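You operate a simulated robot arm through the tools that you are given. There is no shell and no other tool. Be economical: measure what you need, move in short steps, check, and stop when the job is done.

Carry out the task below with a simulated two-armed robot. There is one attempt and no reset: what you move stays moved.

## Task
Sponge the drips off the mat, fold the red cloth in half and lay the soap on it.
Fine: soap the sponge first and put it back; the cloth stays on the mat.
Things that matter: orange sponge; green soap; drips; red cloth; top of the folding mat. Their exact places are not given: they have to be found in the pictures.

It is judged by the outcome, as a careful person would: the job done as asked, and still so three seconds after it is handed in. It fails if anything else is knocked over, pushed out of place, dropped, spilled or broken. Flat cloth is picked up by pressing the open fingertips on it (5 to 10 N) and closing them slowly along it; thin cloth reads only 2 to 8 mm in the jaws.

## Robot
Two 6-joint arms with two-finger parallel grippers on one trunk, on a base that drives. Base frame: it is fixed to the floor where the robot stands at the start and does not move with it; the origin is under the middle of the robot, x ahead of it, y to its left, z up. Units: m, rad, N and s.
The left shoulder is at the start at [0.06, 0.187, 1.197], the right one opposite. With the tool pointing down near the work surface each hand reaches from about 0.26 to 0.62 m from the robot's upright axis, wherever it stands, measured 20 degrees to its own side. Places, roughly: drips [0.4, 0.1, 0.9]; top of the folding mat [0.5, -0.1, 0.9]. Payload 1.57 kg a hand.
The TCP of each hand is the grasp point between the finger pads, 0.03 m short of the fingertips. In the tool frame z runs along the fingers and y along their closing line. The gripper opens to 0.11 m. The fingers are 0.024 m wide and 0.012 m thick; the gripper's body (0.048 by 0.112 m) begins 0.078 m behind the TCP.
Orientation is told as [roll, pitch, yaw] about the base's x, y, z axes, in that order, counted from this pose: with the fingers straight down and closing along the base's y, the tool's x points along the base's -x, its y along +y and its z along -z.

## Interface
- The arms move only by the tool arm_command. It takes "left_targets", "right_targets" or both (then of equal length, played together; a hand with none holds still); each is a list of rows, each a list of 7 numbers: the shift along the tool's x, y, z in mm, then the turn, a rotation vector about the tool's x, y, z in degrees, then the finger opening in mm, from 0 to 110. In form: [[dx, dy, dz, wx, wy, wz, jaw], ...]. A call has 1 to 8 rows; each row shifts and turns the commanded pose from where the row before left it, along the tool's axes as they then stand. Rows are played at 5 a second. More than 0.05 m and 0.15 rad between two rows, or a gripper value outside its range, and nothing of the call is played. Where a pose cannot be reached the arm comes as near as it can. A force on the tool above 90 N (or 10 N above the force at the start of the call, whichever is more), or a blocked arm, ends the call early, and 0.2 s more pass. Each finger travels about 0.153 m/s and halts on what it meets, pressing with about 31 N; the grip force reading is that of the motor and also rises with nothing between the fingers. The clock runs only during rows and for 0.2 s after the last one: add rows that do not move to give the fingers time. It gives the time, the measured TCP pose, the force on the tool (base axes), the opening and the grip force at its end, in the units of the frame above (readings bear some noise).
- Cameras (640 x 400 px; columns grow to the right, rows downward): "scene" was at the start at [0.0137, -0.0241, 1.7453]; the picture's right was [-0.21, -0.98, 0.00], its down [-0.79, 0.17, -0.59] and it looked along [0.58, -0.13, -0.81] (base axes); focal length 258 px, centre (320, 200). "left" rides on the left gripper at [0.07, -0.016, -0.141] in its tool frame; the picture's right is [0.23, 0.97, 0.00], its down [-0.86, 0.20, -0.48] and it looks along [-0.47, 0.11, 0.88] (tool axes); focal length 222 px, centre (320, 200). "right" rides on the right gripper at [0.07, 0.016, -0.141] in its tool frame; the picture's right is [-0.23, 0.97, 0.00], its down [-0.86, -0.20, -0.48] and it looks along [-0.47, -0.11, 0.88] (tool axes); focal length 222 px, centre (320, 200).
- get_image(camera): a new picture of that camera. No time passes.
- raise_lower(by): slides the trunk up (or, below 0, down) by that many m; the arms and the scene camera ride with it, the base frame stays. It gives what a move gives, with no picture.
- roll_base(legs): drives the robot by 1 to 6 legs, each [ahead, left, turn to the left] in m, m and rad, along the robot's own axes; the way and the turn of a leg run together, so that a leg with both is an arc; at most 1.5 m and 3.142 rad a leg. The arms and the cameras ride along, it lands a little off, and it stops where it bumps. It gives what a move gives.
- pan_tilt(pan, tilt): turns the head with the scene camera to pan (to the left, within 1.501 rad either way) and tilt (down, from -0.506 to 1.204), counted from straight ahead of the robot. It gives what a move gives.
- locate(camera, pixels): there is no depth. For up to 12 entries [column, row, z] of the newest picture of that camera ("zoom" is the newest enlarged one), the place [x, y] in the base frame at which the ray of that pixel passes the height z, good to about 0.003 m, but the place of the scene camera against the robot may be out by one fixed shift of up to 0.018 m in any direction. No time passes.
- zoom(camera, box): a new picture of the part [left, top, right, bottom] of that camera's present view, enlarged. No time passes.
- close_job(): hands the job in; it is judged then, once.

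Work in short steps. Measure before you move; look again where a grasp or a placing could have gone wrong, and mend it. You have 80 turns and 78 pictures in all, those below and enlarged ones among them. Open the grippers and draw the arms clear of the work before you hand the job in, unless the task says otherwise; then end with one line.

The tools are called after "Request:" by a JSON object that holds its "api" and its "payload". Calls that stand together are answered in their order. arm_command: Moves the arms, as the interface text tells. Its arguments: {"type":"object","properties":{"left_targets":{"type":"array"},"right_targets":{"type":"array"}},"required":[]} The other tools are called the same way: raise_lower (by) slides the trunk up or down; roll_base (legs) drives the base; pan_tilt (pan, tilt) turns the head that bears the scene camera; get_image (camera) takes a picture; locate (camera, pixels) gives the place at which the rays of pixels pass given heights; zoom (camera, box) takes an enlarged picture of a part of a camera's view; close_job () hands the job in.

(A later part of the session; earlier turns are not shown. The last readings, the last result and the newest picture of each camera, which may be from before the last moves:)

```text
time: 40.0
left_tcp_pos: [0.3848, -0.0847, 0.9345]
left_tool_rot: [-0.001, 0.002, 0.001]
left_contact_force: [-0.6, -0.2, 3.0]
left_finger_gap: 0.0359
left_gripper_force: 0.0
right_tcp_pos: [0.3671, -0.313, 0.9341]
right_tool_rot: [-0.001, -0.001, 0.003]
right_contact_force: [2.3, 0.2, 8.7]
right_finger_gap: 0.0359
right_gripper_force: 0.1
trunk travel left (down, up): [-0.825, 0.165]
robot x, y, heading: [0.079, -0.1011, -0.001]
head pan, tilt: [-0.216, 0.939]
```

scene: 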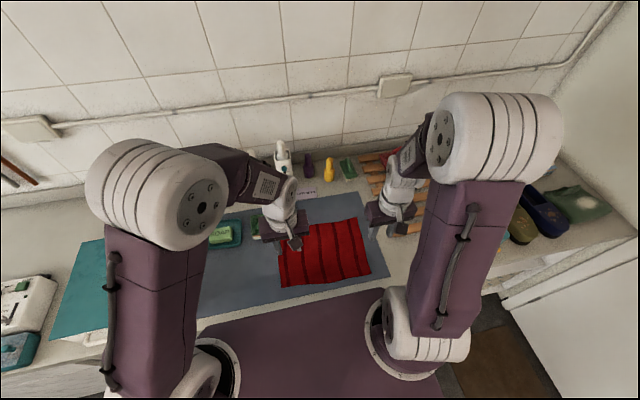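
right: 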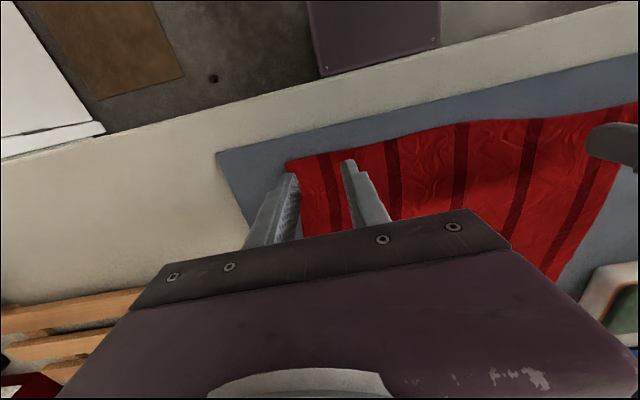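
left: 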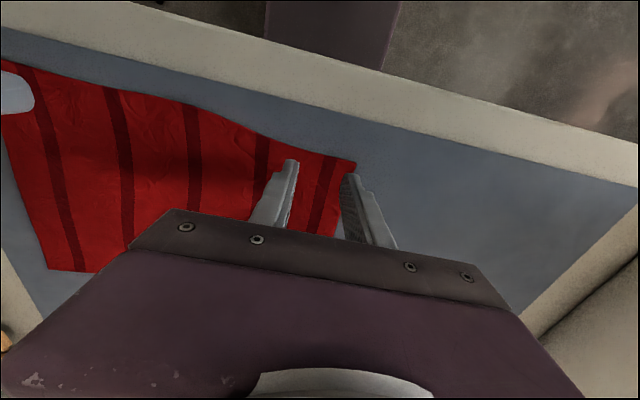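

Left 0.8 mm more for ~7 N, then both close slowly.

Request:
{"api": "arm_command", "payload": {"left_targets": [[0, 0, 0.8, 0, 0, 0, 36], [0, 0, 0, 0, 0, 0, 30], [0, 0, 0, 0, 0, 0, 25], [0, 0, 0, 0, 0, 0, 20], [0, 0, 0, 0, 0, 0, 15], [0, 0, 0, 0, 0, 0, 10], [0, 0, 0, 0, 0, 0, 5], [0, 0, 0, 0, 0, 0, 0]], "right_targets": [[0, 0, 0, 0, 0, 0, 36], [0, 0, 0, 0, 0, 0, 30], [0, 0, 0, 0, 0, 0, 25], [0, 0, 0, 0, 0, 0, 20], [0, 0, 0, 0, 0, 0, 15], [0, 0, 0, 0, 0, 0, 10], [0, 0, 0, 0, 0, 0, 5], [0, 0, 0, 0, 0, 0, 0]]}}

Request:
{"api": "arm_command", "payload": {"left_targets": [[0, 0, 0, 0, 0, 0, 0], [0, 0, 0, 0, 0, 0, 0]], "right_targets": [[0, 0, 0, 0, 0, 0, 0], [0, 0, 0, 0, 0, 0, 0]]}}

Request:
{"api": "get_image", "payload": {"camera": "left"}}

Request:
{"api": "get_image", "payload": {"camera": "right"}}

```text
time: 41.8
left_tcp_pos: [0.3838, -0.0841, 0.9337]
left_tool_rot: [0.001, -0.001, 0.001]
left_contact_force: [0.2, -1.6, 21.8]
left_finger_gap: 0.0026
left_gripper_force: 23.5
right_tcp_pos: [0.3673, -0.3138, 0.9337]
right_tool_rot: [0.0, -0.002, 0.003]
right_contact_force: [0.2, 7.1, 3.0]
right_finger_gap: 0.0018
right_gripper_force: 23.4
trunk travel left (down, up): [-0.825, 0.165]
robot x, y, heading: [0.0826, -0.099, 0.001]
head pan, tilt: [-0.216, 0.939]
```

```text
time: 42.4
left_tcp_pos: [0.3824, -0.0848, 0.9343]
left_tool_rot: [0.0, -0.002, 0.001]
left_contact_force: [1.2, -2.1, 23.1]
left_finger_gap: 0.0025
left_gripper_force: 24.0
right_tcp_pos: [0.3657, -0.3125, 0.9346]
right_tool_rot: [0.002, -0.003, 0.001]
right_contact_force: [1.1, 5.7, 2.5]
right_finger_gap: 0.002
right_gripper_force: 24.0
trunk travel left (down, up): [-0.825, 0.165]
robot x, y, heading: [0.0803, -0.1013, 0.003]
head pan, tilt: [-0.216, 0.939]
```

```text
51 pictures are left
```

left: 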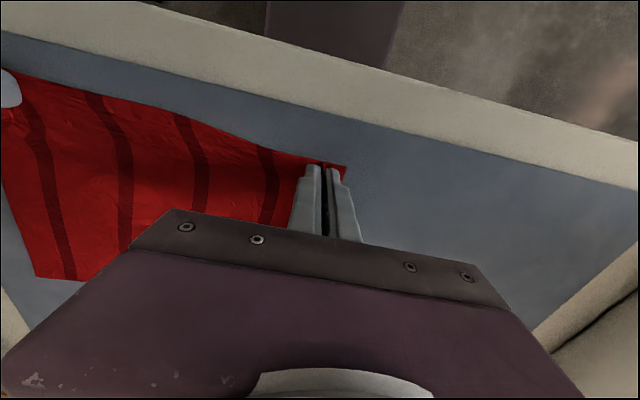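

```text
50 pictures are left
```

right: 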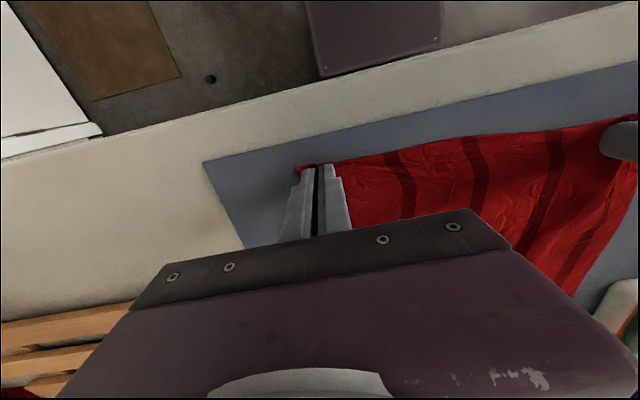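

Gaps read 2.5 and 2 mm, so cloth seems pinched. I raise both 40 mm and check.

Request:
{"api": "arm_command", "payload": {"left_targets": [[0, 0, -10, 0, 0, 0, 0], [0, 0, -15, 0, 0, 0, 0], [0, 0, -15, 0, 0, 0, 0], [0, 0, 0, 0, 0, 0, 0]], "right_targets": [[0, 0, -10, 0, 0, 0, 0], [0, 0, -15, 0, 0, 0, 0], [0, 0, -15, 0, 0, 0, 0], [0, 0, 0, 0, 0, 0, 0]]}}

Request:
{"api": "zoom", "payload": {"camera": "scene", "box": [220, 180, 420, 305]}}

Request:
{"api": "get_image", "payload": {"camera": "right"}}

Request:
{"api": "get_image", "payload": {"camera": "left"}}

```text
time: 43.4
left_tcp_pos: [0.3833, -0.0863, 0.9728]
left_tool_rot: [0.0, -0.002, 0.002]
left_contact_force: [-0.4, -4.3, -0.5]
left_finger_gap: 0.0022
left_gripper_force: 24.0
right_tcp_pos: [0.3679, -0.3128, 0.9737]
right_tool_rot: [0.0, 0.001, 0.001]
right_contact_force: [0.9, 4.3, 0.3]
right_finger_gap: 0.0018
right_gripper_force: 24.1
trunk travel left (down, up): [-0.825, 0.165]
robot x, y, heading: [0.0763, -0.0998, -0.002]
head pan, tilt: [-0.216, 0.939]
```

```text
3.20 times, centred on (320, 242) of scene
```

zoom: 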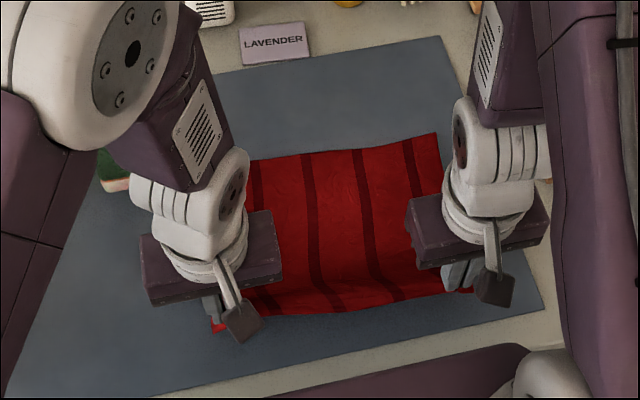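

```text
48 pictures are left
```

right: 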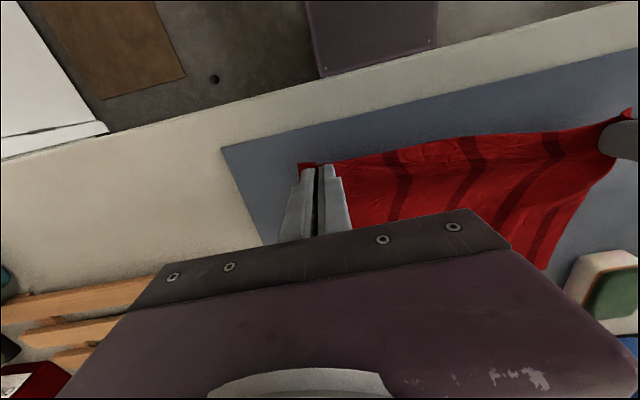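

```text
47 pictures are left
```

left: 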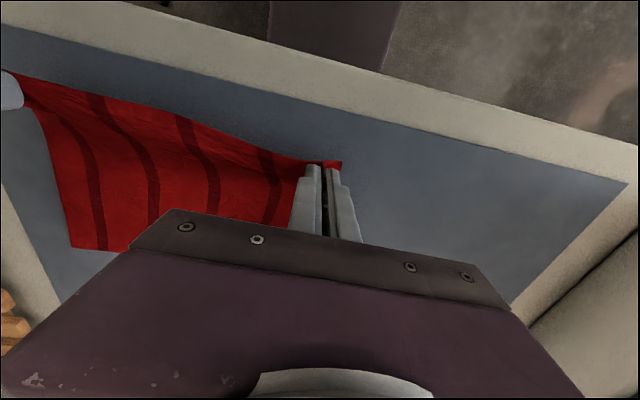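

Both corners are held (about 4 N of mutual pull, so I bring the hands slightly together). I fold along an arc toward the far edge, first half.

Request:
{"api": "arm_command", "payload": {"left_targets": [[-10, -3, -12, 0, 0, 0, 0], [-10, -2, -13, 0, 0, 0, 0], [-15, -1, -11, 0, 0, 0, 0], [-15, -1, -9, 0, 0, 0, 0], [-17, -2, -4, 0, 0, 0, 0], [-18, -2, -3, 0, 0, 0, 0], [0, 0, 0, 0, 0, 0, 0]], "right_targets": [[-10, 3, -12, 0, 0, 0, 0], [-10, 0, -13, 0, 0, 0, 0], [-15, -1, -11, 0, 0, 0, 0], [-15, -1, -9, 0, 0, 0, 0], [-17, -1, -4, 0, 0, 0, 0], [-18, -1, -3, 0, 0, 0, 0], [0, 0, 0, 0, 0, 0, 0]]}}

Request:
{"api": "zoom", "payload": {"camera": "scene", "box": [220, 180, 420, 305]}}

Request:
{"api": "get_image", "payload": {"camera": "right"}}

```text
time: 45.0
left_tcp_pos: [0.4696, -0.0957, 1.0252]
left_tool_rot: [0.0, 0.0, 0.001]
left_contact_force: [-0.4, -1.2, -0.6]
left_finger_gap: 0.0022
left_gripper_force: 23.9
right_tcp_pos: [0.4517, -0.3133, 1.0287]
right_tool_rot: [0.0, -0.001, 0.004]
right_contact_force: [0.0, -0.7, 0.0]
right_finger_gap: 0.0018
right_gripper_force: 23.6
trunk travel left (down, up): [-0.825, 0.165]
robot x, y, heading: [0.0828, -0.1032, 0.004]
head pan, tilt: [-0.216, 0.939]
```

```text
3.20 times, centred on (320, 242) of scene
```

zoom: 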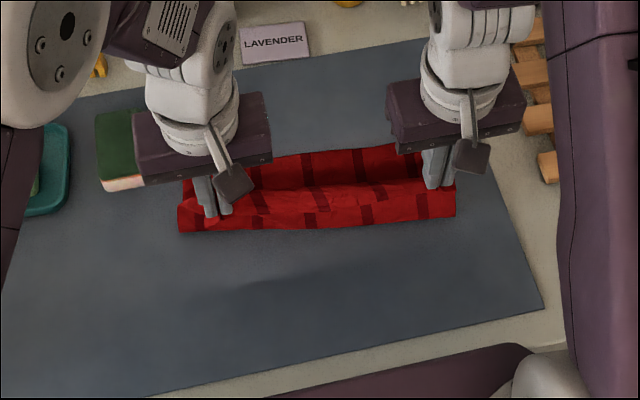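

```text
45 pictures are left
```

right: 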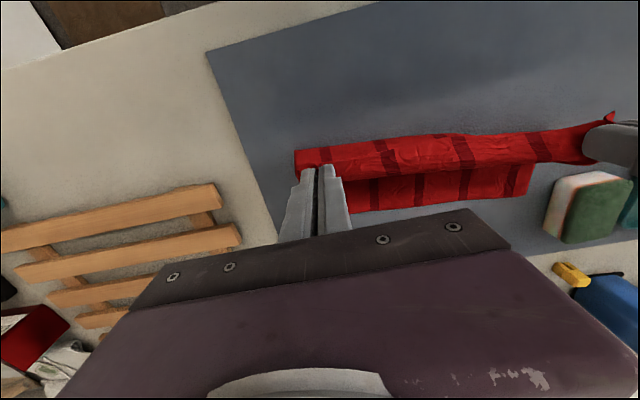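

The cloth folds well. Second half of the arc, down toward the far edge.

Request:
{"api": "arm_command", "payload": {"left_targets": [[-18, -1, 3, 0, 0, 0, 0], [-17, -2, 4, 0, 0, 0, 0], [-15, -2, 9, 0, 0, 0, 0], [-15, -2, 11, 0, 0, 0, 0], [-12, -1, 15, 0, 0, 0, 0], [-10, -1, 15, 0, 0, 0, 0], [-5, 0, 10, 0, 0, 0, 0], [0, 0, 0, 0, 0, 0, 0]], "right_targets": [[-18, -1, 3, 0, 0, 0, 0], [-17, -2, 4, 0, 0, 0, 0], [-15, -2, 9, 0, 0, 0, 0], [-15, -2, 11, 0, 0, 0, 0], [-12, -1, 15, 0, 0, 0, 0], [-10, -1, 15, 0, 0, 0, 0], [-5, 0, 10, 0, 0, 0, 0], [0, 0, 0, 0, 0, 0, 0]]}}

Request:
{"api": "zoom", "payload": {"camera": "scene", "box": [220, 180, 420, 305]}}

Request:
{"api": "get_image", "payload": {"camera": "right"}}

Request:
{"api": "get_image", "payload": {"camera": "left"}}

```text
time: 46.8
left_tcp_pos: [0.5615, -0.1041, 0.9582]
left_tool_rot: [0.001, 0.0, 0.002]
left_contact_force: [-0.5, -0.7, 0.3]
left_finger_gap: 0.0022
left_gripper_force: 23.6
right_tcp_pos: [0.5448, -0.3226, 0.9587]
right_tool_rot: [0.001, 0.0, 0.003]
right_contact_force: [-0.1, 0.0, -0.7]
right_finger_gap: 0.0017
right_gripper_force: 23.3
trunk travel left (down, up): [-0.825, 0.165]
robot x, y, heading: [0.0815, -0.0969, 0.004]
head pan, tilt: [-0.216, 0.939]
```

```text
3.20 times, centred on (320, 242) of scene
```

zoom: 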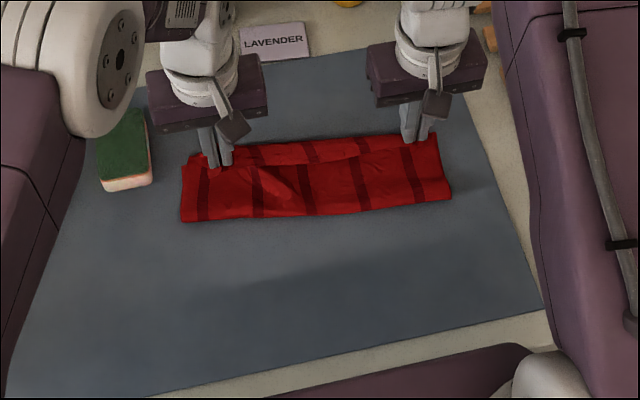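

```text
43 pictures are left
```

right: 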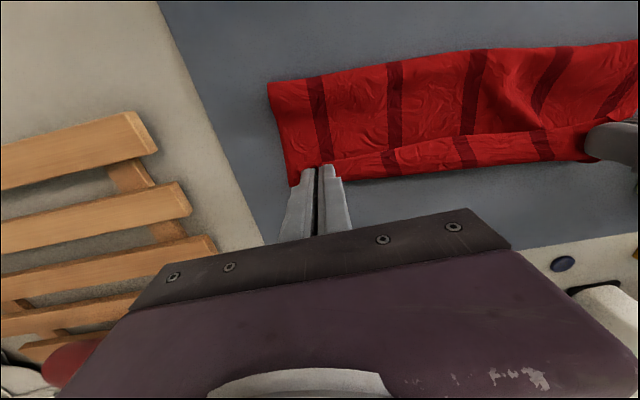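

```text
42 pictures are left
```

left: 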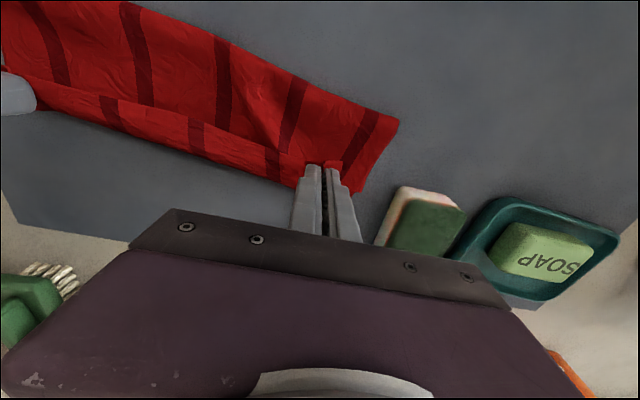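

The fold lies well, its edge still about 2 cm short of the far edge. I move 18 mm further ahead and lower, then check.

Request:
{"api": "arm_command", "payload": {"left_targets": [[-9, 1, 2, 0, 0, 0, 0], [-9, 1, 4, 0, 0, 0, 0], [0, 0, 6, 0, 0, 0, 0], [0, 0, 3, 0, 0, 0, 0], [0, 0, 0, 0, 0, 0, 0]], "right_targets": [[-9, -1, 2, 0, 0, 0, 0], [-9, -1, 4, 0, 0, 0, 0], [0, 0, 6, 0, 0, 0, 0], [0, 0, 3, 0, 0, 0, 0], [0, 0, 0, 0, 0, 0, 0]]}}

Request:
{"api": "zoom", "payload": {"camera": "scene", "box": [240, 190, 400, 290]}}

Request:
{"api": "get_image", "payload": {"camera": "right"}}

```text
time: 48.0
left_tcp_pos: [0.5798, -0.1023, 0.9437]
left_tool_rot: [0.001, -0.001, 0.002]
left_contact_force: [-0.7, -2.2, 0.3]
left_finger_gap: 0.0023
left_gripper_force: 24.0
right_tcp_pos: [0.5622, -0.3249, 0.944]
right_tool_rot: [0.0, 0.0, 0.002]
right_contact_force: [0.1, 0.4, -0.1]
right_finger_gap: 0.002
right_gripper_force: 23.4
trunk travel left (down, up): [-0.825, 0.165]
robot x, y, heading: [0.0777, -0.1017, 0.0]
head pan, tilt: [-0.216, 0.939]
```

```text
4.00 times, centred on (320, 240) of scene
```

zoom: 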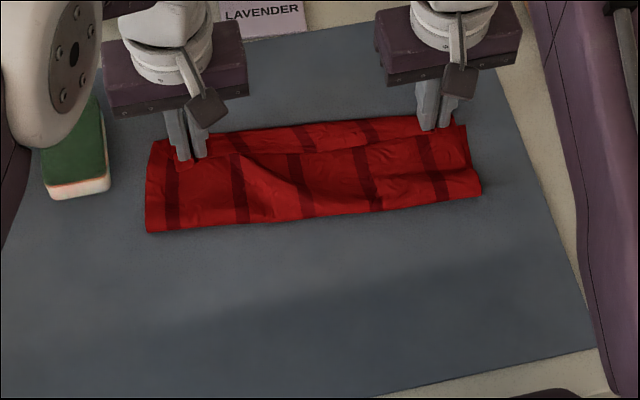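

```text
40 pictures are left
```

right: 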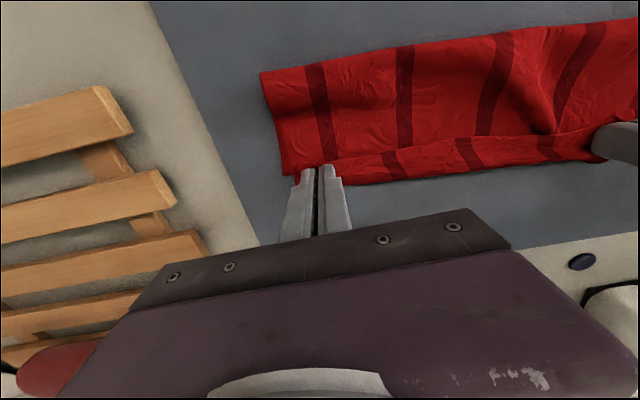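

I measure the fold line and the two edges in the right camera.

Request:
{"api": "locate", "payload": {"camera": "right", "pixels": [[262, 72, 0.908], [400, 48, 0.91], [580, 26, 0.91], [384, 155, 0.908], [390, 180, 0.906], [480, 139, 0.908], [482, 171, 0.906], [560, 132, 0.908], [570, 161, 0.906], [284, 172, 0.906]]}}

```text
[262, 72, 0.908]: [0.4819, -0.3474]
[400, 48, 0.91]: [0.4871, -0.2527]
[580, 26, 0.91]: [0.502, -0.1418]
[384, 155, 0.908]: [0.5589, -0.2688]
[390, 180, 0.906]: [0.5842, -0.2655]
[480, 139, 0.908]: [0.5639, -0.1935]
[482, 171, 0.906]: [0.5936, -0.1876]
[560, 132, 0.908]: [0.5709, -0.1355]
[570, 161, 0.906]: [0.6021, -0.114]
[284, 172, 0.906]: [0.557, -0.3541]
```

The top edge is still 25–30 mm short of the far edge, with slack in a bulge. I move 13 mm further ahead, lower until light contact, and spread the hands slightly.

Request:
{"api": "arm_command", "payload": {"left_targets": [[-7, 1, 0, 0, 0, 0, 0], [-6, 1, 2, 0, 0, 0, 0], [0, 0, 2, 0, 0, 0, 0], [0, 0, 0, 0, 0, 0, 0]], "right_targets": [[-7, -1, 0, 0, 0, 0, 0], [-6, -1, 2, 0, 0, 0, 0], [0, 0, 2, 0, 0, 0, 0], [0, 0, 0, 0, 0, 0, 0]]}}

Request:
{"api": "get_image", "payload": {"camera": "right"}}

Request:
{"api": "get_image", "payload": {"camera": "left"}}

```text
time: 49.0
left_tcp_pos: [0.5925, -0.0999, 0.9397]
left_tool_rot: [-0.001, -0.001, 0.002]
left_contact_force: [-2.8, -4.6, 5.0]
left_finger_gap: 0.0024
left_gripper_force: 23.9
right_tcp_pos: [0.5759, -0.3272, 0.9402]
right_tool_rot: [0.002, 0.0, 0.002]
right_contact_force: [0.7, 4.2, 1.1]
right_finger_gap: 0.0022
right_gripper_force: 23.5
trunk travel left (down, up): [-0.825, 0.165]
robot x, y, heading: [0.0835, -0.1002, 0.001]
head pan, tilt: [-0.216, 0.939]
```

```text
39 pictures are left
```

right: 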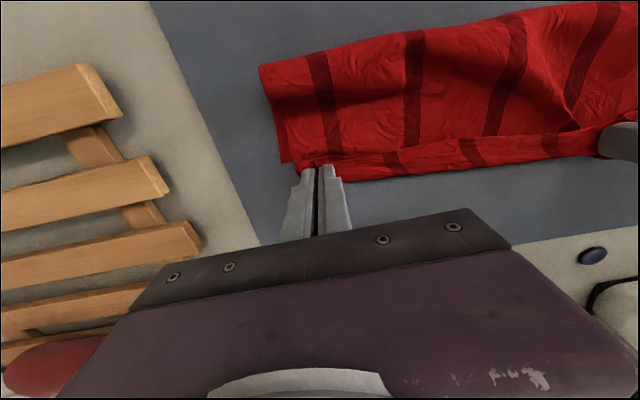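

```text
38 pictures are left
```

left: 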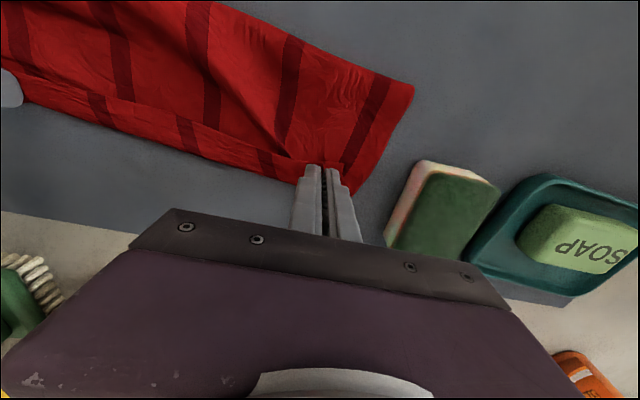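

Request:
{"api": "locate", "payload": {"camera": "right", "pixels": [[260, 66, 0.908], [412, 31, 0.91], [384, 153, 0.908], [390, 177, 0.906], [470, 140, 0.908], [472, 168, 0.906], [550, 134, 0.908], [560, 159, 0.906], [283, 161, 0.906]]}}

Request:
{"api": "locate", "payload": {"camera": "left", "pixels": [[413, 86, 0.908], [210, 2, 0.91], [100, 98, 0.908], [95, 124, 0.906], [260, 149, 0.908], [265, 174, 0.906], [298, 192, 0.906], [357, 193, 0.906]]}}

Request:
{"api": "zoom", "payload": {"camera": "right", "box": [250, 0, 640, 200]}}

```text
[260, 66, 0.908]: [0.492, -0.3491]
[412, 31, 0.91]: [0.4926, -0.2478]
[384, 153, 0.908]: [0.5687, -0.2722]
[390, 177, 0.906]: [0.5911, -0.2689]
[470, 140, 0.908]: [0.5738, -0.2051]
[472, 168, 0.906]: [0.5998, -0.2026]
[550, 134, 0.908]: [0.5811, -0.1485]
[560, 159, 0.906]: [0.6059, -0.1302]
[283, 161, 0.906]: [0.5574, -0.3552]
```

```text
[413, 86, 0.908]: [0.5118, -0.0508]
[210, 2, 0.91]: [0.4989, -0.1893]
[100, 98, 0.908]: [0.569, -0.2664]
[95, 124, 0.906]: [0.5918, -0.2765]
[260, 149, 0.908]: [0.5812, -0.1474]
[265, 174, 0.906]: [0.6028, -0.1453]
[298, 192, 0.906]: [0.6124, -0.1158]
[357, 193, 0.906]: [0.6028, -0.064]
```

```text
1.64 times, centred on (445, 100) of right
```

zoom: 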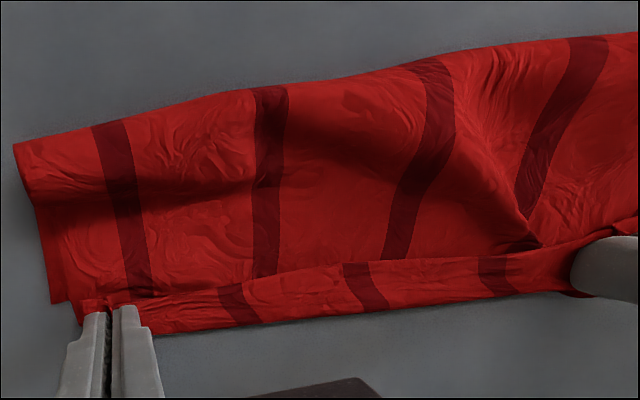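

The strip is in fact the near edge wrapped back under the fingers (a 24 mm hem), and the fold line has been drawn to x≈0.49 instead of 0.47: I went too far. I lift back to the mid-arc and then look again.

Request:
{"api": "arm_command", "payload": {"left_targets": [[5, -2, -15, 0, 0, 0, 0], [10, 0, -20, 0, 0, 0, 0], [20, 0, -20, 0, 0, 0, 0], [25, 0, -15, 0, 0, 0, 0], [25, 0, -8, 0, 0, 0, 0], [30, 0, 0, 0, 0, 0, 0], [20, 0, 0, 0, 0, 0, 0], [0, 0, 0, 0, 0, 0, 0]], "right_targets": [[5, 2, -15, 0, 0, 0, 0], [10, 0, -20, 0, 0, 0, 0], [20, 0, -20, 0, 0, 0, 0], [25, 0, -15, 0, 0, 0, 0], [25, 0, -8, 0, 0, 0, 0], [30, 0, 0, 0, 0, 0, 0], [20, 0, 0, 0, 0, 0, 0], [0, 0, 0, 0, 0, 0, 0]]}}

Request:
{"api": "get_image", "payload": {"camera": "right"}}

Request:
{"api": "get_image", "payload": {"camera": "left"}}

```text
time: 50.8
left_tcp_pos: [0.458, -0.1033, 1.0179]
left_tool_rot: [-0.001, -0.001, 0.002]
left_contact_force: [0.3, -1.3, -0.1]
left_finger_gap: 0.0024
left_gripper_force: 23.9
right_tcp_pos: [0.4411, -0.3238, 1.0184]
right_tool_rot: [0.002, 0.0, 0.002]
right_contact_force: [0.3, 1.5, 0.3]
right_finger_gap: 0.002
right_gripper_force: 23.9
trunk travel left (down, up): [-0.825, 0.165]
robot x, y, heading: [0.0781, -0.098, 0.003]
head pan, tilt: [-0.216, 0.939]
```

```text
36 pictures are left
```

right: 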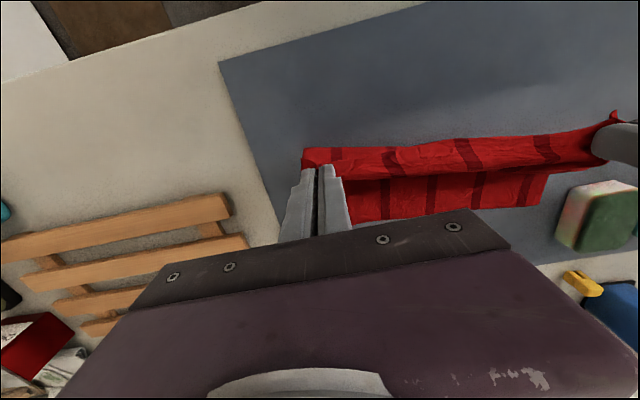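

```text
35 pictures are left
```

left: 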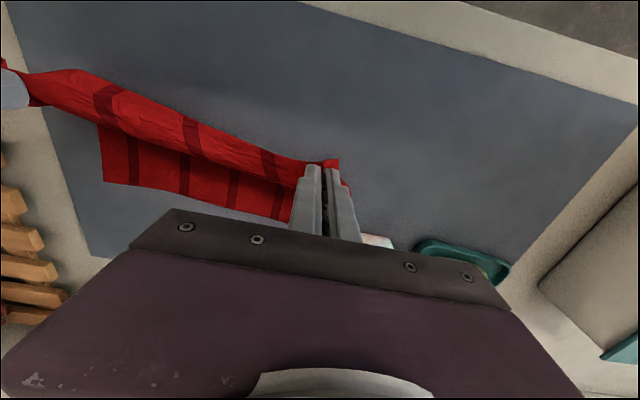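

I check where the bottom layer's far edge lies now.

Request:
{"api": "locate", "payload": {"camera": "left", "pixels": [[104, 183, 0.906], [240, 212, 0.906], [288, 222, 0.906]]}}

Request:
{"api": "locate", "payload": {"camera": "right", "pixels": [[356, 221, 0.906], [538, 205, 0.906], [548, 175, 0.906]]}}

```text
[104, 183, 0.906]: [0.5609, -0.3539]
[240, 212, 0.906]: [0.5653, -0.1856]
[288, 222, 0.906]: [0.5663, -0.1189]
```

```text
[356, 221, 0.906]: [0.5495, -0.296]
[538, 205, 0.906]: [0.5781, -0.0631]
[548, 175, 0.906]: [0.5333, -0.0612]
```

Far edge now runs from (0.560,−0.35) to (0.577,−0.06). This time I tilt both hands 30° (fingertips toward the robot) while going over, so that the edge is not wrapped back, and land shorter.

Request:
{"api": "arm_command", "payload": {"left_targets": [[-15, 0, 0, 0, 0, 0, 0], [-15, 0, 0, 0, 7.5, 0, 0], [-10, 0, 0, 0, 7.5, 0, 0], [-10, 0, 0, 0, 7.5, 0, 0], [0, 0, 0, 0, 7.5, 0, 0], [0, 0, 0, 0, 0, 0, 0]], "right_targets": [[-15, 0, 0, 0, 0, 0, 0], [-15, 0, 0, 0, 7.5, 0, 0], [-10, 0, 0, 0, 7.5, 0, 0], [-10, 0, 0, 0, 7.5, 0, 0], [0, 0, 0, 0, 7.5, 0, 0], [0, 0, 0, 0, 0, 0, 0]]}}

Request:
{"api": "get_image", "payload": {"camera": "scene"}}

```text
time: 52.2
left_tcp_pos: [0.5062, -0.103, 1.0136]
left_tool_rot: [0.0, 0.523, 0.005]
left_contact_force: [-0.1, -2.1, 0.0]
left_finger_gap: 0.0023
left_gripper_force: 24.0
right_tcp_pos: [0.4883, -0.3243, 1.0145]
right_tool_rot: [0.001, 0.523, 0.002]
right_contact_force: [0.4, 1.6, -0.4]
right_finger_gap: 0.0018
right_gripper_force: 23.8
trunk travel left (down, up): [-0.825, 0.165]
robot x, y, heading: [0.0826, -0.1004, 0.001]
head pan, tilt: [-0.216, 0.939]
```

```text
34 pictures are left
```

scene: 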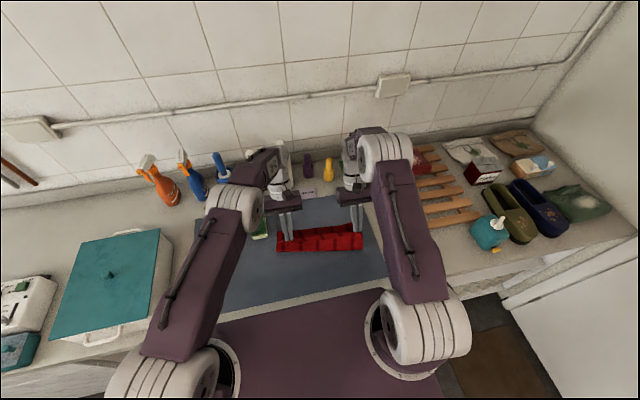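

The left wrist looks near the white bottle in the picture, so I check the clearance before going on.

Request:
{"api": "zoom", "payload": {"camera": "scene", "box": [230, 120, 390, 260]}}

Request:
{"api": "zoom", "payload": {"camera": "left", "box": [0, 0, 640, 400]}}

```text
2.86 times, centred on (310, 190) of scene
```

zoom: 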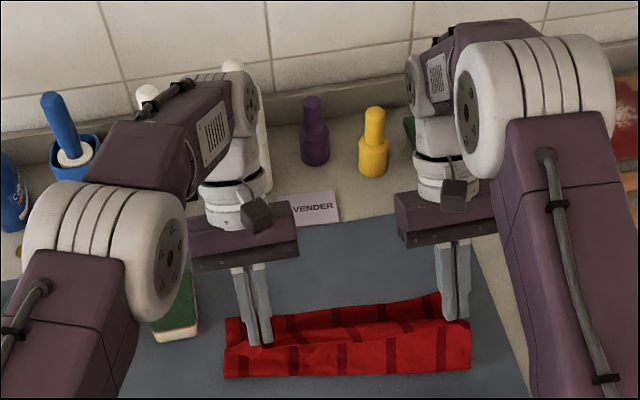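

```text
1.00 times, centred on (320, 200) of left
```

zoom: 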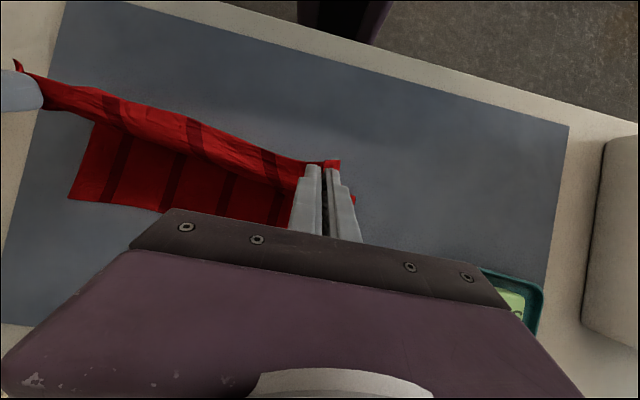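

The bottles stand at x≥0.79 and the wrist stays below x≈0.72 or so; there is room. I lower along the rest of the arc.

Request:
{"api": "arm_command", "payload": {"left_targets": [[-15.1, 0, -1.8, 0, 0, 0, 0], [-16.4, 0, 4.4, 0, 0, 0, 0], [-15, 0, 9.9, 0, 0, 0, 0], [-12.5, 0, 13.6, 0, 0, 0, 0], [-8, 0, 13.9, 0, 0, 0, 0], [0, 0, 0, 0, 0, 0, 0]], "right_targets": [[-18.6, 0, -3.8, 0, 0, 0, 0], [-16.4, 0, 4.4, 0, 0, 0, 0], [-15, 0, 9.9, 0, 0, 0, 0], [-12.5, 0, 13.6, 0, 0, 0, 0], [-8, 0, 13.9, 0, 0, 0, 0], [0, 0, 0, 0, 0, 0, 0]]}}

Request:
{"api": "zoom", "payload": {"camera": "scene", "box": [230, 120, 390, 260]}}

Request:
{"api": "get_image", "payload": {"camera": "right"}}

```text
time: 53.6
left_tcp_pos: [0.5141, -0.0875, 0.953]
left_tool_rot: [-0.003, 0.523, 0.004]
left_contact_force: [2.2, -21.0, -1.0]
left_finger_gap: 0.0025
left_gripper_force: 23.9
left hand out of reach, approached as far as the arm can: row 2, 3, 4
right_tcp_pos: [0.5302, -0.3235, 0.9463]
right_tool_rot: [0.004, 0.522, 0.003]
right_contact_force: [-2.1, 21.4, 0.5]
right_finger_gap: 0.0025
right_gripper_force: 24.1
trunk travel left (down, up): [-0.825, 0.165]
robot x, y, heading: [0.0809, -0.1011, 0.001]
head pan, tilt: [-0.216, 0.939]
```

```text
2.86 times, centred on (310, 190) of scene
```

zoom: 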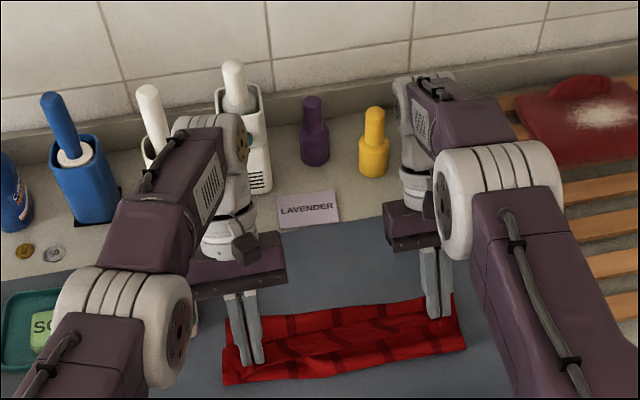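

```text
30 pictures are left
```

right: 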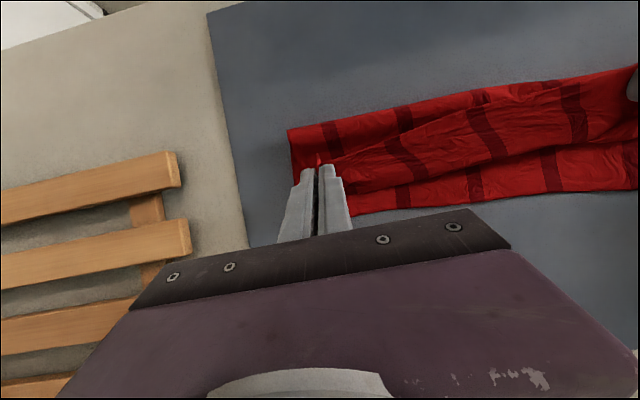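

The tilted left hand is out of reach and the hands pull apart with 21 N. I take half the tilt back and bring the left hand inward.

Request:
{"api": "arm_command", "payload": {"left_targets": [[0, -6, -3, 0, -7.5, 0, 0], [0, -6, -3, 0, -7.5, 0, 0], [0, 0, 0, 0, 0, 0, 0]], "right_targets": [[0, 0, -3, 0, -7.5, 0, 0], [0, 0, -3, 0, -7.5, 0, 0], [0, 0, 0, 0, 0, 0, 0]]}}

```text
time: 54.4
left_tcp_pos: [0.5655, -0.117, 0.962]
left_tool_rot: [0.001, 0.264, 0.005]
left_contact_force: [0.5, -0.9, -0.2]
left_finger_gap: 0.0022
left_gripper_force: 23.8
left hand out of reach, approached as far as the arm can: row 1, 2
right_tcp_pos: [0.535, -0.3258, 0.9519]
right_tool_rot: [-0.002, 0.26, 0.005]
right_contact_force: [0.2, -0.7, 0.3]
right_finger_gap: 0.002
right_gripper_force: 23.8
trunk travel left (down, up): [-0.825, 0.165]
robot x, y, heading: [0.0819, -0.1011, -0.001]
head pan, tilt: [-0.216, 0.939]
```

Tension is gone. I look at both hands.

Request:
{"api": "get_image", "payload": {"camera": "left"}}

Request:
{"api": "get_image", "payload": {"camera": "right"}}

```text
29 pictures are left
```

left: 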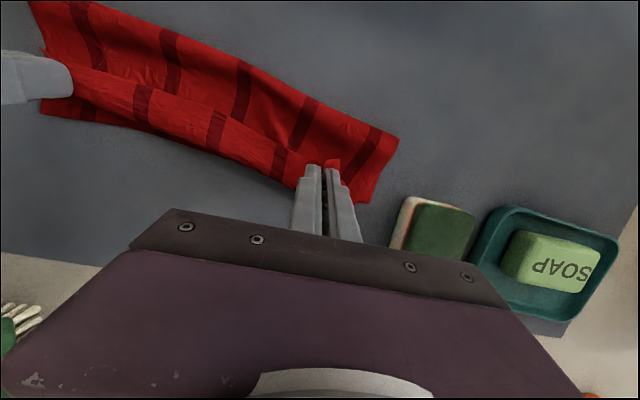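

```text
28 pictures are left
```

right: 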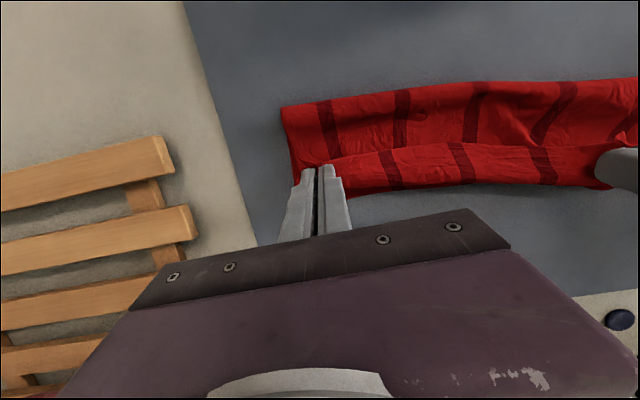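

Left goes back 9 mm and outward 8 mm, right ahead 4 mm; both lower so the tips hang ~1 cm above the mat, then open slowly.

Request:
{"api": "arm_command", "payload": {"left_targets": [[5, 5, 6, 0, 0, 0, 0], [5, 4, 8, 0, 0, 0, 0], [0, 0, 0, 0, 0, 0, 0], [0, 0, 0, 0, 0, 0, 8], [0, 0, 0, 0, 0, 0, 16], [0, 0, 0, 0, 0, 0, 26], [0, 0, 0, 0, 0, 0, 38], [0, 0, 0, 0, 0, 0, 38]], "right_targets": [[-2, -1, 3, 0, 0, 0, 0], [-2, -1, 3, 0, 0, 0, 0], [0, 0, 0, 0, 0, 0, 0], [0, 0, 0, 0, 0, 0, 8], [0, 0, 0, 0, 0, 0, 16], [0, 0, 0, 0, 0, 0, 26], [0, 0, 0, 0, 0, 0, 38], [0, 0, 0, 0, 0, 0, 38]]}}

Request:
{"api": "arm_command", "payload": {"left_targets": [[0, 0, -15, 0, 0, 0, 38], [0, 0, -30, 0, 0, 0, 38], [0, 0, -40, 0, -7.5, 0, 38], [0, 0, -40, 0, -7.5, 0, 38], [20, 0, -30, 0, 0, 0, 38], [0, 0, 0, 0, 0, 0, 38]], "right_targets": [[0, 0, -15, 0, 0, 0, 38], [0, 0, -30, 0, 0, 0, 38], [0, 0, -40, 0, -7.5, 0, 38], [0, 0, -40, 0, -7.5, 0, 38], [20, 0, -30, 0, 0, 0, 38], [0, 0, 0, 0, 0, 0, 38]]}}

Request:
{"api": "get_image", "payload": {"camera": "right"}}

Request:
{"api": "zoom", "payload": {"camera": "left", "box": [0, 0, 440, 275]}}

```text
time: 56.2
left_tcp_pos: [0.5631, -0.1138, 0.9492]
left_tool_rot: [0.002, 0.263, 0.003]
left_contact_force: [0.5, -0.4, 0.2]
left_finger_gap: 0.0379
left_gripper_force: 0.2
left hand out of reach, approached as far as the arm can: row 1, 2
right_tcp_pos: [0.5353, -0.3275, 0.9451]
right_tool_rot: [0.001, 0.261, 0.003]
right_contact_force: [-1.1, -0.4, -0.1]
right_finger_gap: 0.038
right_gripper_force: 0.0
trunk travel left (down, up): [-0.825, 0.165]
robot x, y, heading: [0.0811, -0.0973, 0.006]
head pan, tilt: [-0.216, 0.939]
```

```text
time: 57.6
left_tcp_pos: [0.6256, -0.1382, 1.1136]
left_tool_rot: [0.002, 0.001, 0.002]
left_contact_force: [0.6, -0.1, -0.2]
left_finger_gap: 0.0378
left_gripper_force: 0.0
left hand out of reach, approached as far as the arm can: row 3, 4, 5
right_tcp_pos: [0.5438, -0.3282, 1.0957]
right_tool_rot: [-0.001, 0.001, 0.002]
right_contact_force: [0.5, -0.6, -0.2]
right_finger_gap: 0.038
right_gripper_force: 0.2
trunk travel left (down, up): [-0.825, 0.165]
robot x, y, heading: [0.0795, -0.0994, 0.004]
head pan, tilt: [-0.216, 0.939]
```

```text
27 pictures are left
```

right: 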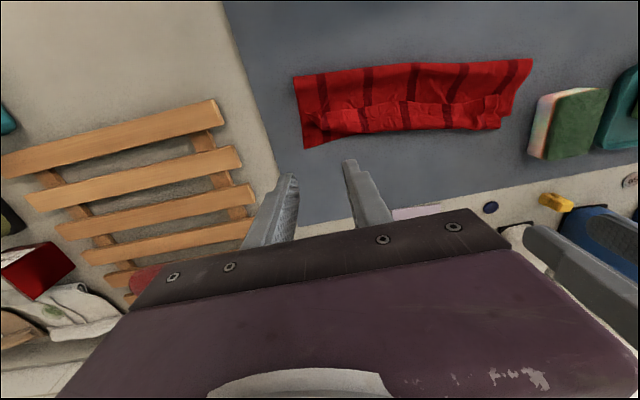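

```text
1.45 times, centred on (220, 138) of left
```

zoom: 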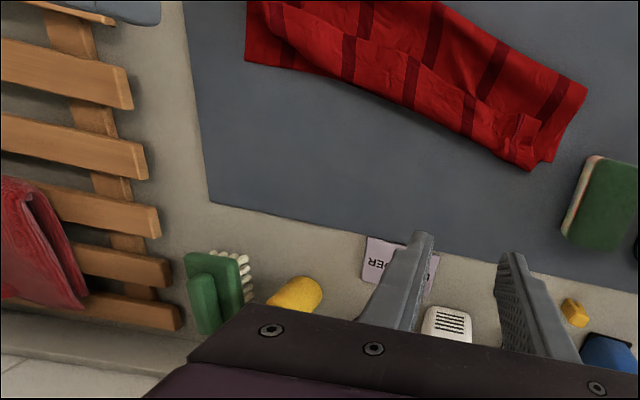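

The edge is folded back as a hem. I draw the left hand back over the front and take a close view to measure before mending.

Request:
{"api": "arm_command", "payload": {"left_targets": [[30, 0, 0, 0, 0, 0, 60], [40, 0, 0, 0, 0, 0, 80], [40, 0, 0, 0, 0, 0, 80], [20, 0, 0, 0, 0, 0, 80], [0, 0, 0, 0, 0, 0, 80]], "right_targets": [[20, 0, 0, 0, 0, 0, 60], [20, 0, 0, 0, 0, 0, 80], [20, 0, 0, 0, 0, 0, 80], [20, 0, 0, 0, 0, 0, 80], [0, 0, 0, 0, 0, 0, 80]]}}

Request:
{"api": "zoom", "payload": {"camera": "right", "box": [280, 80, 600, 280]}}

Request:
{"api": "zoom", "payload": {"camera": "scene", "box": [240, 170, 400, 290]}}

```text
time: 58.8
left_tcp_pos: [0.6064, -0.1708, 1.1219]
left_tool_rot: [0.002, 0.004, 0.001]
left_contact_force: [1.1, -0.5, 0.0]
left_finger_gap: 0.08
left_gripper_force: 0.0
left hand out of reach, approached as far as the arm can: row 1, 2, 3, 4
right_tcp_pos: [0.4629, -0.3278, 1.0956]
right_tool_rot: [0.0, 0.001, 0.001]
right_contact_force: [-1.1, 0.2, -0.9]
right_finger_gap: 0.0799
right_gripper_force: 0.1
trunk travel left (down, up): [-0.825, 0.165]
robot x, y, heading: [0.0776, -0.1, 0.003]
head pan, tilt: [-0.216, 0.939]
```

```text
2.00 times, centred on (440, 180) of right
```

zoom: 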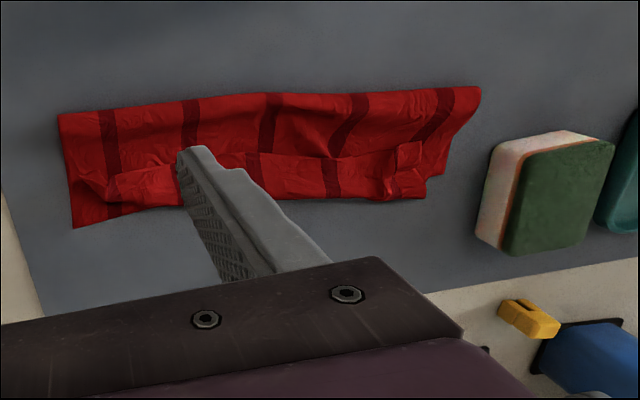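

```text
3.33 times, centred on (320, 230) of scene
```

zoom: 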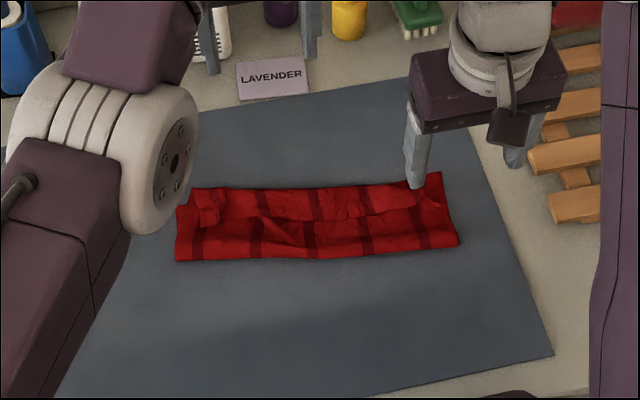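

The left arm is in an awkward posture and drifts; I move it outward and up in free air to recover, and keep off the bottles.

Request:
{"api": "arm_command", "payload": {"left_targets": [[0, 20, -20, 0, 0, 0, 80], [10, 25, -20, 0, 0, 0, 80], [10, 25, -10, 0, 0, 0, 80], [0, 0, 0, 0, 0, 0, 80]]}}

Request:
{"api": "get_image", "payload": {"camera": "scene"}}

```text
time: 59.8
left_tcp_pos: [0.619, -0.1246, 1.1796]
left_tool_rot: [0.002, 0.002, 0.001]
left_contact_force: [-0.5, 0.7, 1.4]
left_finger_gap: 0.0803
left_gripper_force: 0.0
left hand out of reach, approached as far as the arm can: row 1, 2, 3
right_tcp_pos: [0.4631, -0.3276, 1.0963]
right_tool_rot: [-0.001, -0.001, 0.002]
right_contact_force: [0.1, -1.1, 0.5]
right_finger_gap: 0.0799
right_gripper_force: 0.2
trunk travel left (down, up): [-0.825, 0.165]
robot x, y, heading: [0.0839, -0.1, -0.001]
head pan, tilt: [-0.216, 0.939]
```

```text
23 pictures are left
```

scene: 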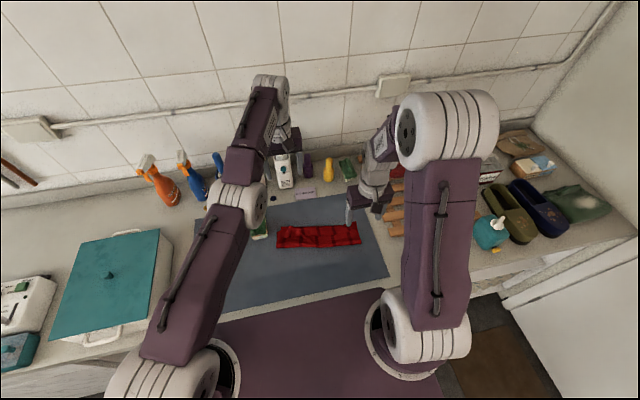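

The left arm is stretched straight. I pull it straight back toward its shoulder with large rows.

Request:
{"api": "arm_command", "payload": {"left_targets": [[39, 17, 19, 0, 0, 0, 80], [39, 17, 19, 0, 0, 0, 80], [39, 17, 10, 0, 0, 0, 80], [0, 0, 0, 0, 0, 0, 80]]}}

```text
time: 60.8
left_tcp_pos: [0.6189, -0.1226, 1.1761]
left_tool_rot: [0.001, 0.004, 0.002]
left_contact_force: [0.0, 0.5, 0.2]
left_finger_gap: 0.0798
left_gripper_force: 0.0
left hand out of reach, approached as far as the arm can: row 1, 2, 3
right_tcp_pos: [0.4651, -0.328, 1.0963]
right_tool_rot: [-0.001, 0.001, 0.001]
right_contact_force: [-0.9, 0.6, 0.8]
right_finger_gap: 0.08
right_gripper_force: 0.1
trunk travel left (down, up): [-0.825, 0.165]
robot x, y, heading: [0.0794, -0.0977, -0.002]
head pan, tilt: [-0.216, 0.939]
```

Pure pulling back does not free it. I try lowering, which should bend the elbow, then pulling back.

Request:
{"api": "arm_command", "payload": {"left_targets": [[0, 0, 45, 0, 0, 0, 80], [0, 0, 45, 0, 0, 0, 80], [30, 10, -20, 0, 0, 0, 80], [30, 10, -20, 0, 0, 0, 80], [0, 0, 0, 0, 0, 0, 80]]}}

```text
time: 62.0
left_tcp_pos: [0.6242, -0.1313, 1.1301]
left_tool_rot: [0.0, 0.002, 0.002]
left_contact_force: [-0.8, 0.6, 0.3]
left_finger_gap: 0.08
left_gripper_force: 0.0
left hand out of reach, approached as far as the arm can: row 1, 2, 3, 4
right_tcp_pos: [0.4629, -0.3282, 1.0951]
right_tool_rot: [0.001, 0.0, 0.002]
right_contact_force: [-0.4, -0.3, -0.4]
right_finger_gap: 0.0799
right_gripper_force: 0.1
trunk travel left (down, up): [-0.825, 0.165]
robot x, y, heading: [0.0832, -0.1033, 0.005]
head pan, tilt: [-0.216, 0.939]
```

Still stretched. I try tilting the wrist (fingertips ahead) together with pulling back.

Request:
{"api": "arm_command", "payload": {"left_targets": [[0, 0, -20, 0, -8, 0, 80], [0, 0, -20, 0, -8, 0, 80], [20, 0, 0, 0, -8, 0, 80], [20, 0, 0, 0, -8, 0, 80], [20, 20, 0, 0, 0, 0, 80], [0, 0, 0, 0, 0, 0, 80]]}}

Request:
{"api": "get_image", "payload": {"camera": "scene"}}

```text
time: 63.4
left_tcp_pos: [0.6918, -0.2052, 1.2491]
left_tool_rot: [0.001, -0.557, 0.001]
left_contact_force: [-1.1, -0.5, -0.1]
left_finger_gap: 0.0801
left_gripper_force: 0.1
left hand out of reach, approached as far as the arm can: row 1, 2, 3, 4, 5
right_tcp_pos: [0.463, -0.3271, 1.0961]
right_tool_rot: [0.001, -0.001, 0.001]
right_contact_force: [0.4, -0.3, 0.4]
right_finger_gap: 0.08
right_gripper_force: 0.1
trunk travel left (down, up): [-0.825, 0.165]
robot x, y, heading: [0.0826, -0.0986, 0.004]
head pan, tilt: [-0.216, 0.939]
```

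```text
22 pictures are left
```

scene: 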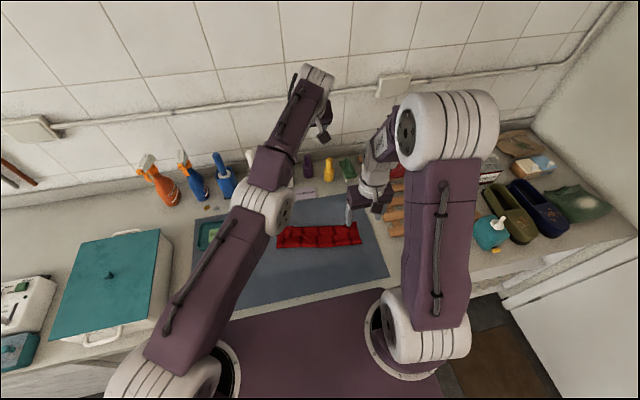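

The arm is straight, where a large row may ask too big an elbow jump. I try tiny rows inward.

Request:
{"api": "arm_command", "payload": {"left_targets": [[3, 1.5, 2, 0, 0, 0, 80], [3, 1.5, 2, 0, 0, 0, 80], [3, 1.5, 2, 0, 0, 0, 80], [3, 1.5, 2, 0, 0, 0, 80], [3, 1.5, -2, 0, 0, 0, 80], [3, 1.5, -2, 0, 0, 0, 80], [3, 1.5, -2, 0, 0, 0, 80], [3, 1.5, -2, 0, 0, 0, 80]]}}

```text
time: 65.2
left_tcp_pos: [0.6914, -0.2075, 1.2437]
left_tool_rot: [0.002, -0.557, 0.0]
left_contact_force: [0.0, -1.0, -0.1]
left_finger_gap: 0.08
left_gripper_force: 0.1
left hand out of reach, approached as far as the arm can: row 2, 3, 4, 5, 6, 7, 8
right_tcp_pos: [0.4638, -0.3283, 1.096]
right_tool_rot: [-0.001, 0.001, 0.002]
right_contact_force: [0.5, -0.2, -1.2]
right_finger_gap: 0.08
right_gripper_force: 0.1
trunk travel left (down, up): [-0.825, 0.165]
robot x, y, heading: [0.0766, -0.0963, 0.007]
head pan, tilt: [-0.216, 0.939]
```

Only the first row succeeded. I probe which directions are free: outward, up, sideways, in small rows.

Request:
{"api": "arm_command", "payload": {"left_targets": [[-6, 0, 0, 0, 0, 0, 80], [0, 0, -6, 0, 0, 0, 80], [0, -6, 0, 0, 0, 0, 80], [0, 6, 0, 0, 0, 0, 80], [0, 0, 0, 0, 0, 8, 80], [0, 0, 0, 8, 0, 0, 80], [0, 0, 0, 0, 6, 0, 80], [6, 0, 0, 0, 0, 0, 80]]}}

```text
time: 67.0
left_tcp_pos: [0.6758, -0.1994, 1.2461]
left_tool_rot: [-0.051, -0.449, -0.17]
left_contact_force: [0.1, -0.5, -0.6]
left_finger_gap: 0.0798
left_gripper_force: 0.0
left hand out of reach, approached as far as the arm can: row 3, 7
right_tcp_pos: [0.4629, -0.328, 1.0969]
right_tool_rot: [-0.001, 0.0, 0.0]
right_contact_force: [-0.2, 0.2, -0.1]
right_finger_gap: 0.0799
right_gripper_force: 0.1
trunk travel left (down, up): [-0.825, 0.165]
robot x, y, heading: [0.082, -0.1004, -0.003]
head pan, tilt: [-0.216, 0.939]
```

Outward, up, +y, yaw and roll are free, and after those the pull back worked too. I continue up, left and back with modest steps.

Request:
{"api": "arm_command", "payload": {"left_targets": [[0, 15, -10, 0, 0, 0, 80], [0, 20, -10, 0, 0, 0, 80], [5, 20, 0, 0, 0, 0, 80], [10, 20, 0, 0, 0, 0, 80], [10, 20, 0, 0, 0, 0, 80], [10, 20, 0, 0, 0, 0, 80], [15, 10, 0, 0, 0, 0, 80], [15, 0, 0, 0, 0, 0, 80]]}}

```text
time: 68.8
left_tcp_pos: [0.634, -0.0642, 1.2303]
left_tool_rot: [-0.05, -0.448, -0.168]
left_contact_force: [0.2, 0.6, -0.2]
left_finger_gap: 0.0799
left_gripper_force: 0.0
right_tcp_pos: [0.4623, -0.3288, 1.097]
right_tool_rot: [-0.001, 0.0, 0.002]
right_contact_force: [0.3, 0.2, 0.5]
right_finger_gap: 0.0802
right_gripper_force: 0.1
trunk travel left (down, up): [-0.825, 0.165]
robot x, y, heading: [0.0828, -0.1008, 0.001]
head pan, tilt: [-0.216, 0.939]
```

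Free again. I straighten the tool and draw it back.

Request:
{"api": "arm_command", "payload": {"left_targets": [[20, 0, 0, -8, 0, 0, 80], [20, 0, 0, 0, 0, -8, 80], [20, 10, 0, 0, 8, 0, 80], [20, 10, 0, 0, 8, 0, 80], [20, 0, 0, 0, 8, 0, 80], [20, 0, 0, 0, 1.7, 0, 80], [20, 0, 0, 0, 0, 0, 80], [0, 0, 0, 0, 0, 0, 80]]}}

Request:
{"api": "get_image", "payload": {"camera": "scene"}}

```text
time: 70.6
left_tcp_pos: [0.5037, -0.0372, 1.1958]
left_tool_rot: [0.02, -0.005, -0.003]
left_contact_force: [0.4, -0.2, -0.3]
left_finger_gap: 0.0801
left_gripper_force: 0.0
right_tcp_pos: [0.4636, -0.3276, 1.0959]
right_tool_rot: [0.0, -0.002, 0.002]
right_contact_force: [-0.2, -0.2, 0.1]
right_finger_gap: 0.08
right_gripper_force: 0.1
trunk travel left (down, up): [-0.825, 0.165]
robot x, y, heading: [0.0826, -0.0985, -0.003]
head pan, tilt: [-0.216, 0.939]
```

```text
21 pictures are left
```

scene: 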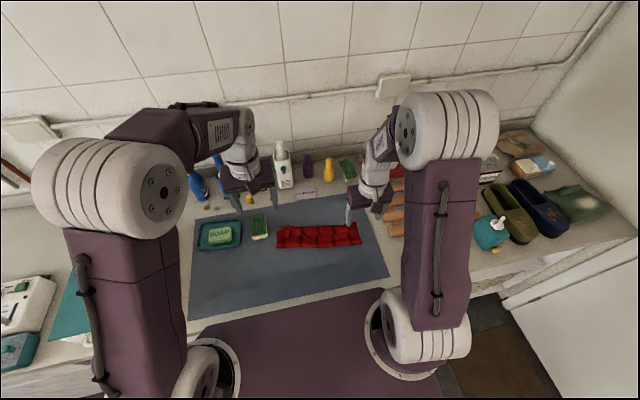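

Recovered, and nothing is disturbed. I take a fresh close view of the cloth from the left camera to measure the hem.

Request:
{"api": "zoom", "payload": {"camera": "left", "box": [80, 40, 360, 215]}}

```text
2.29 times, centred on (220, 128) of left
```

zoom: 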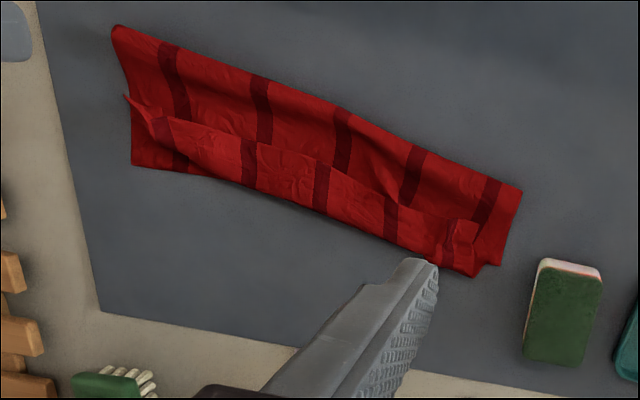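

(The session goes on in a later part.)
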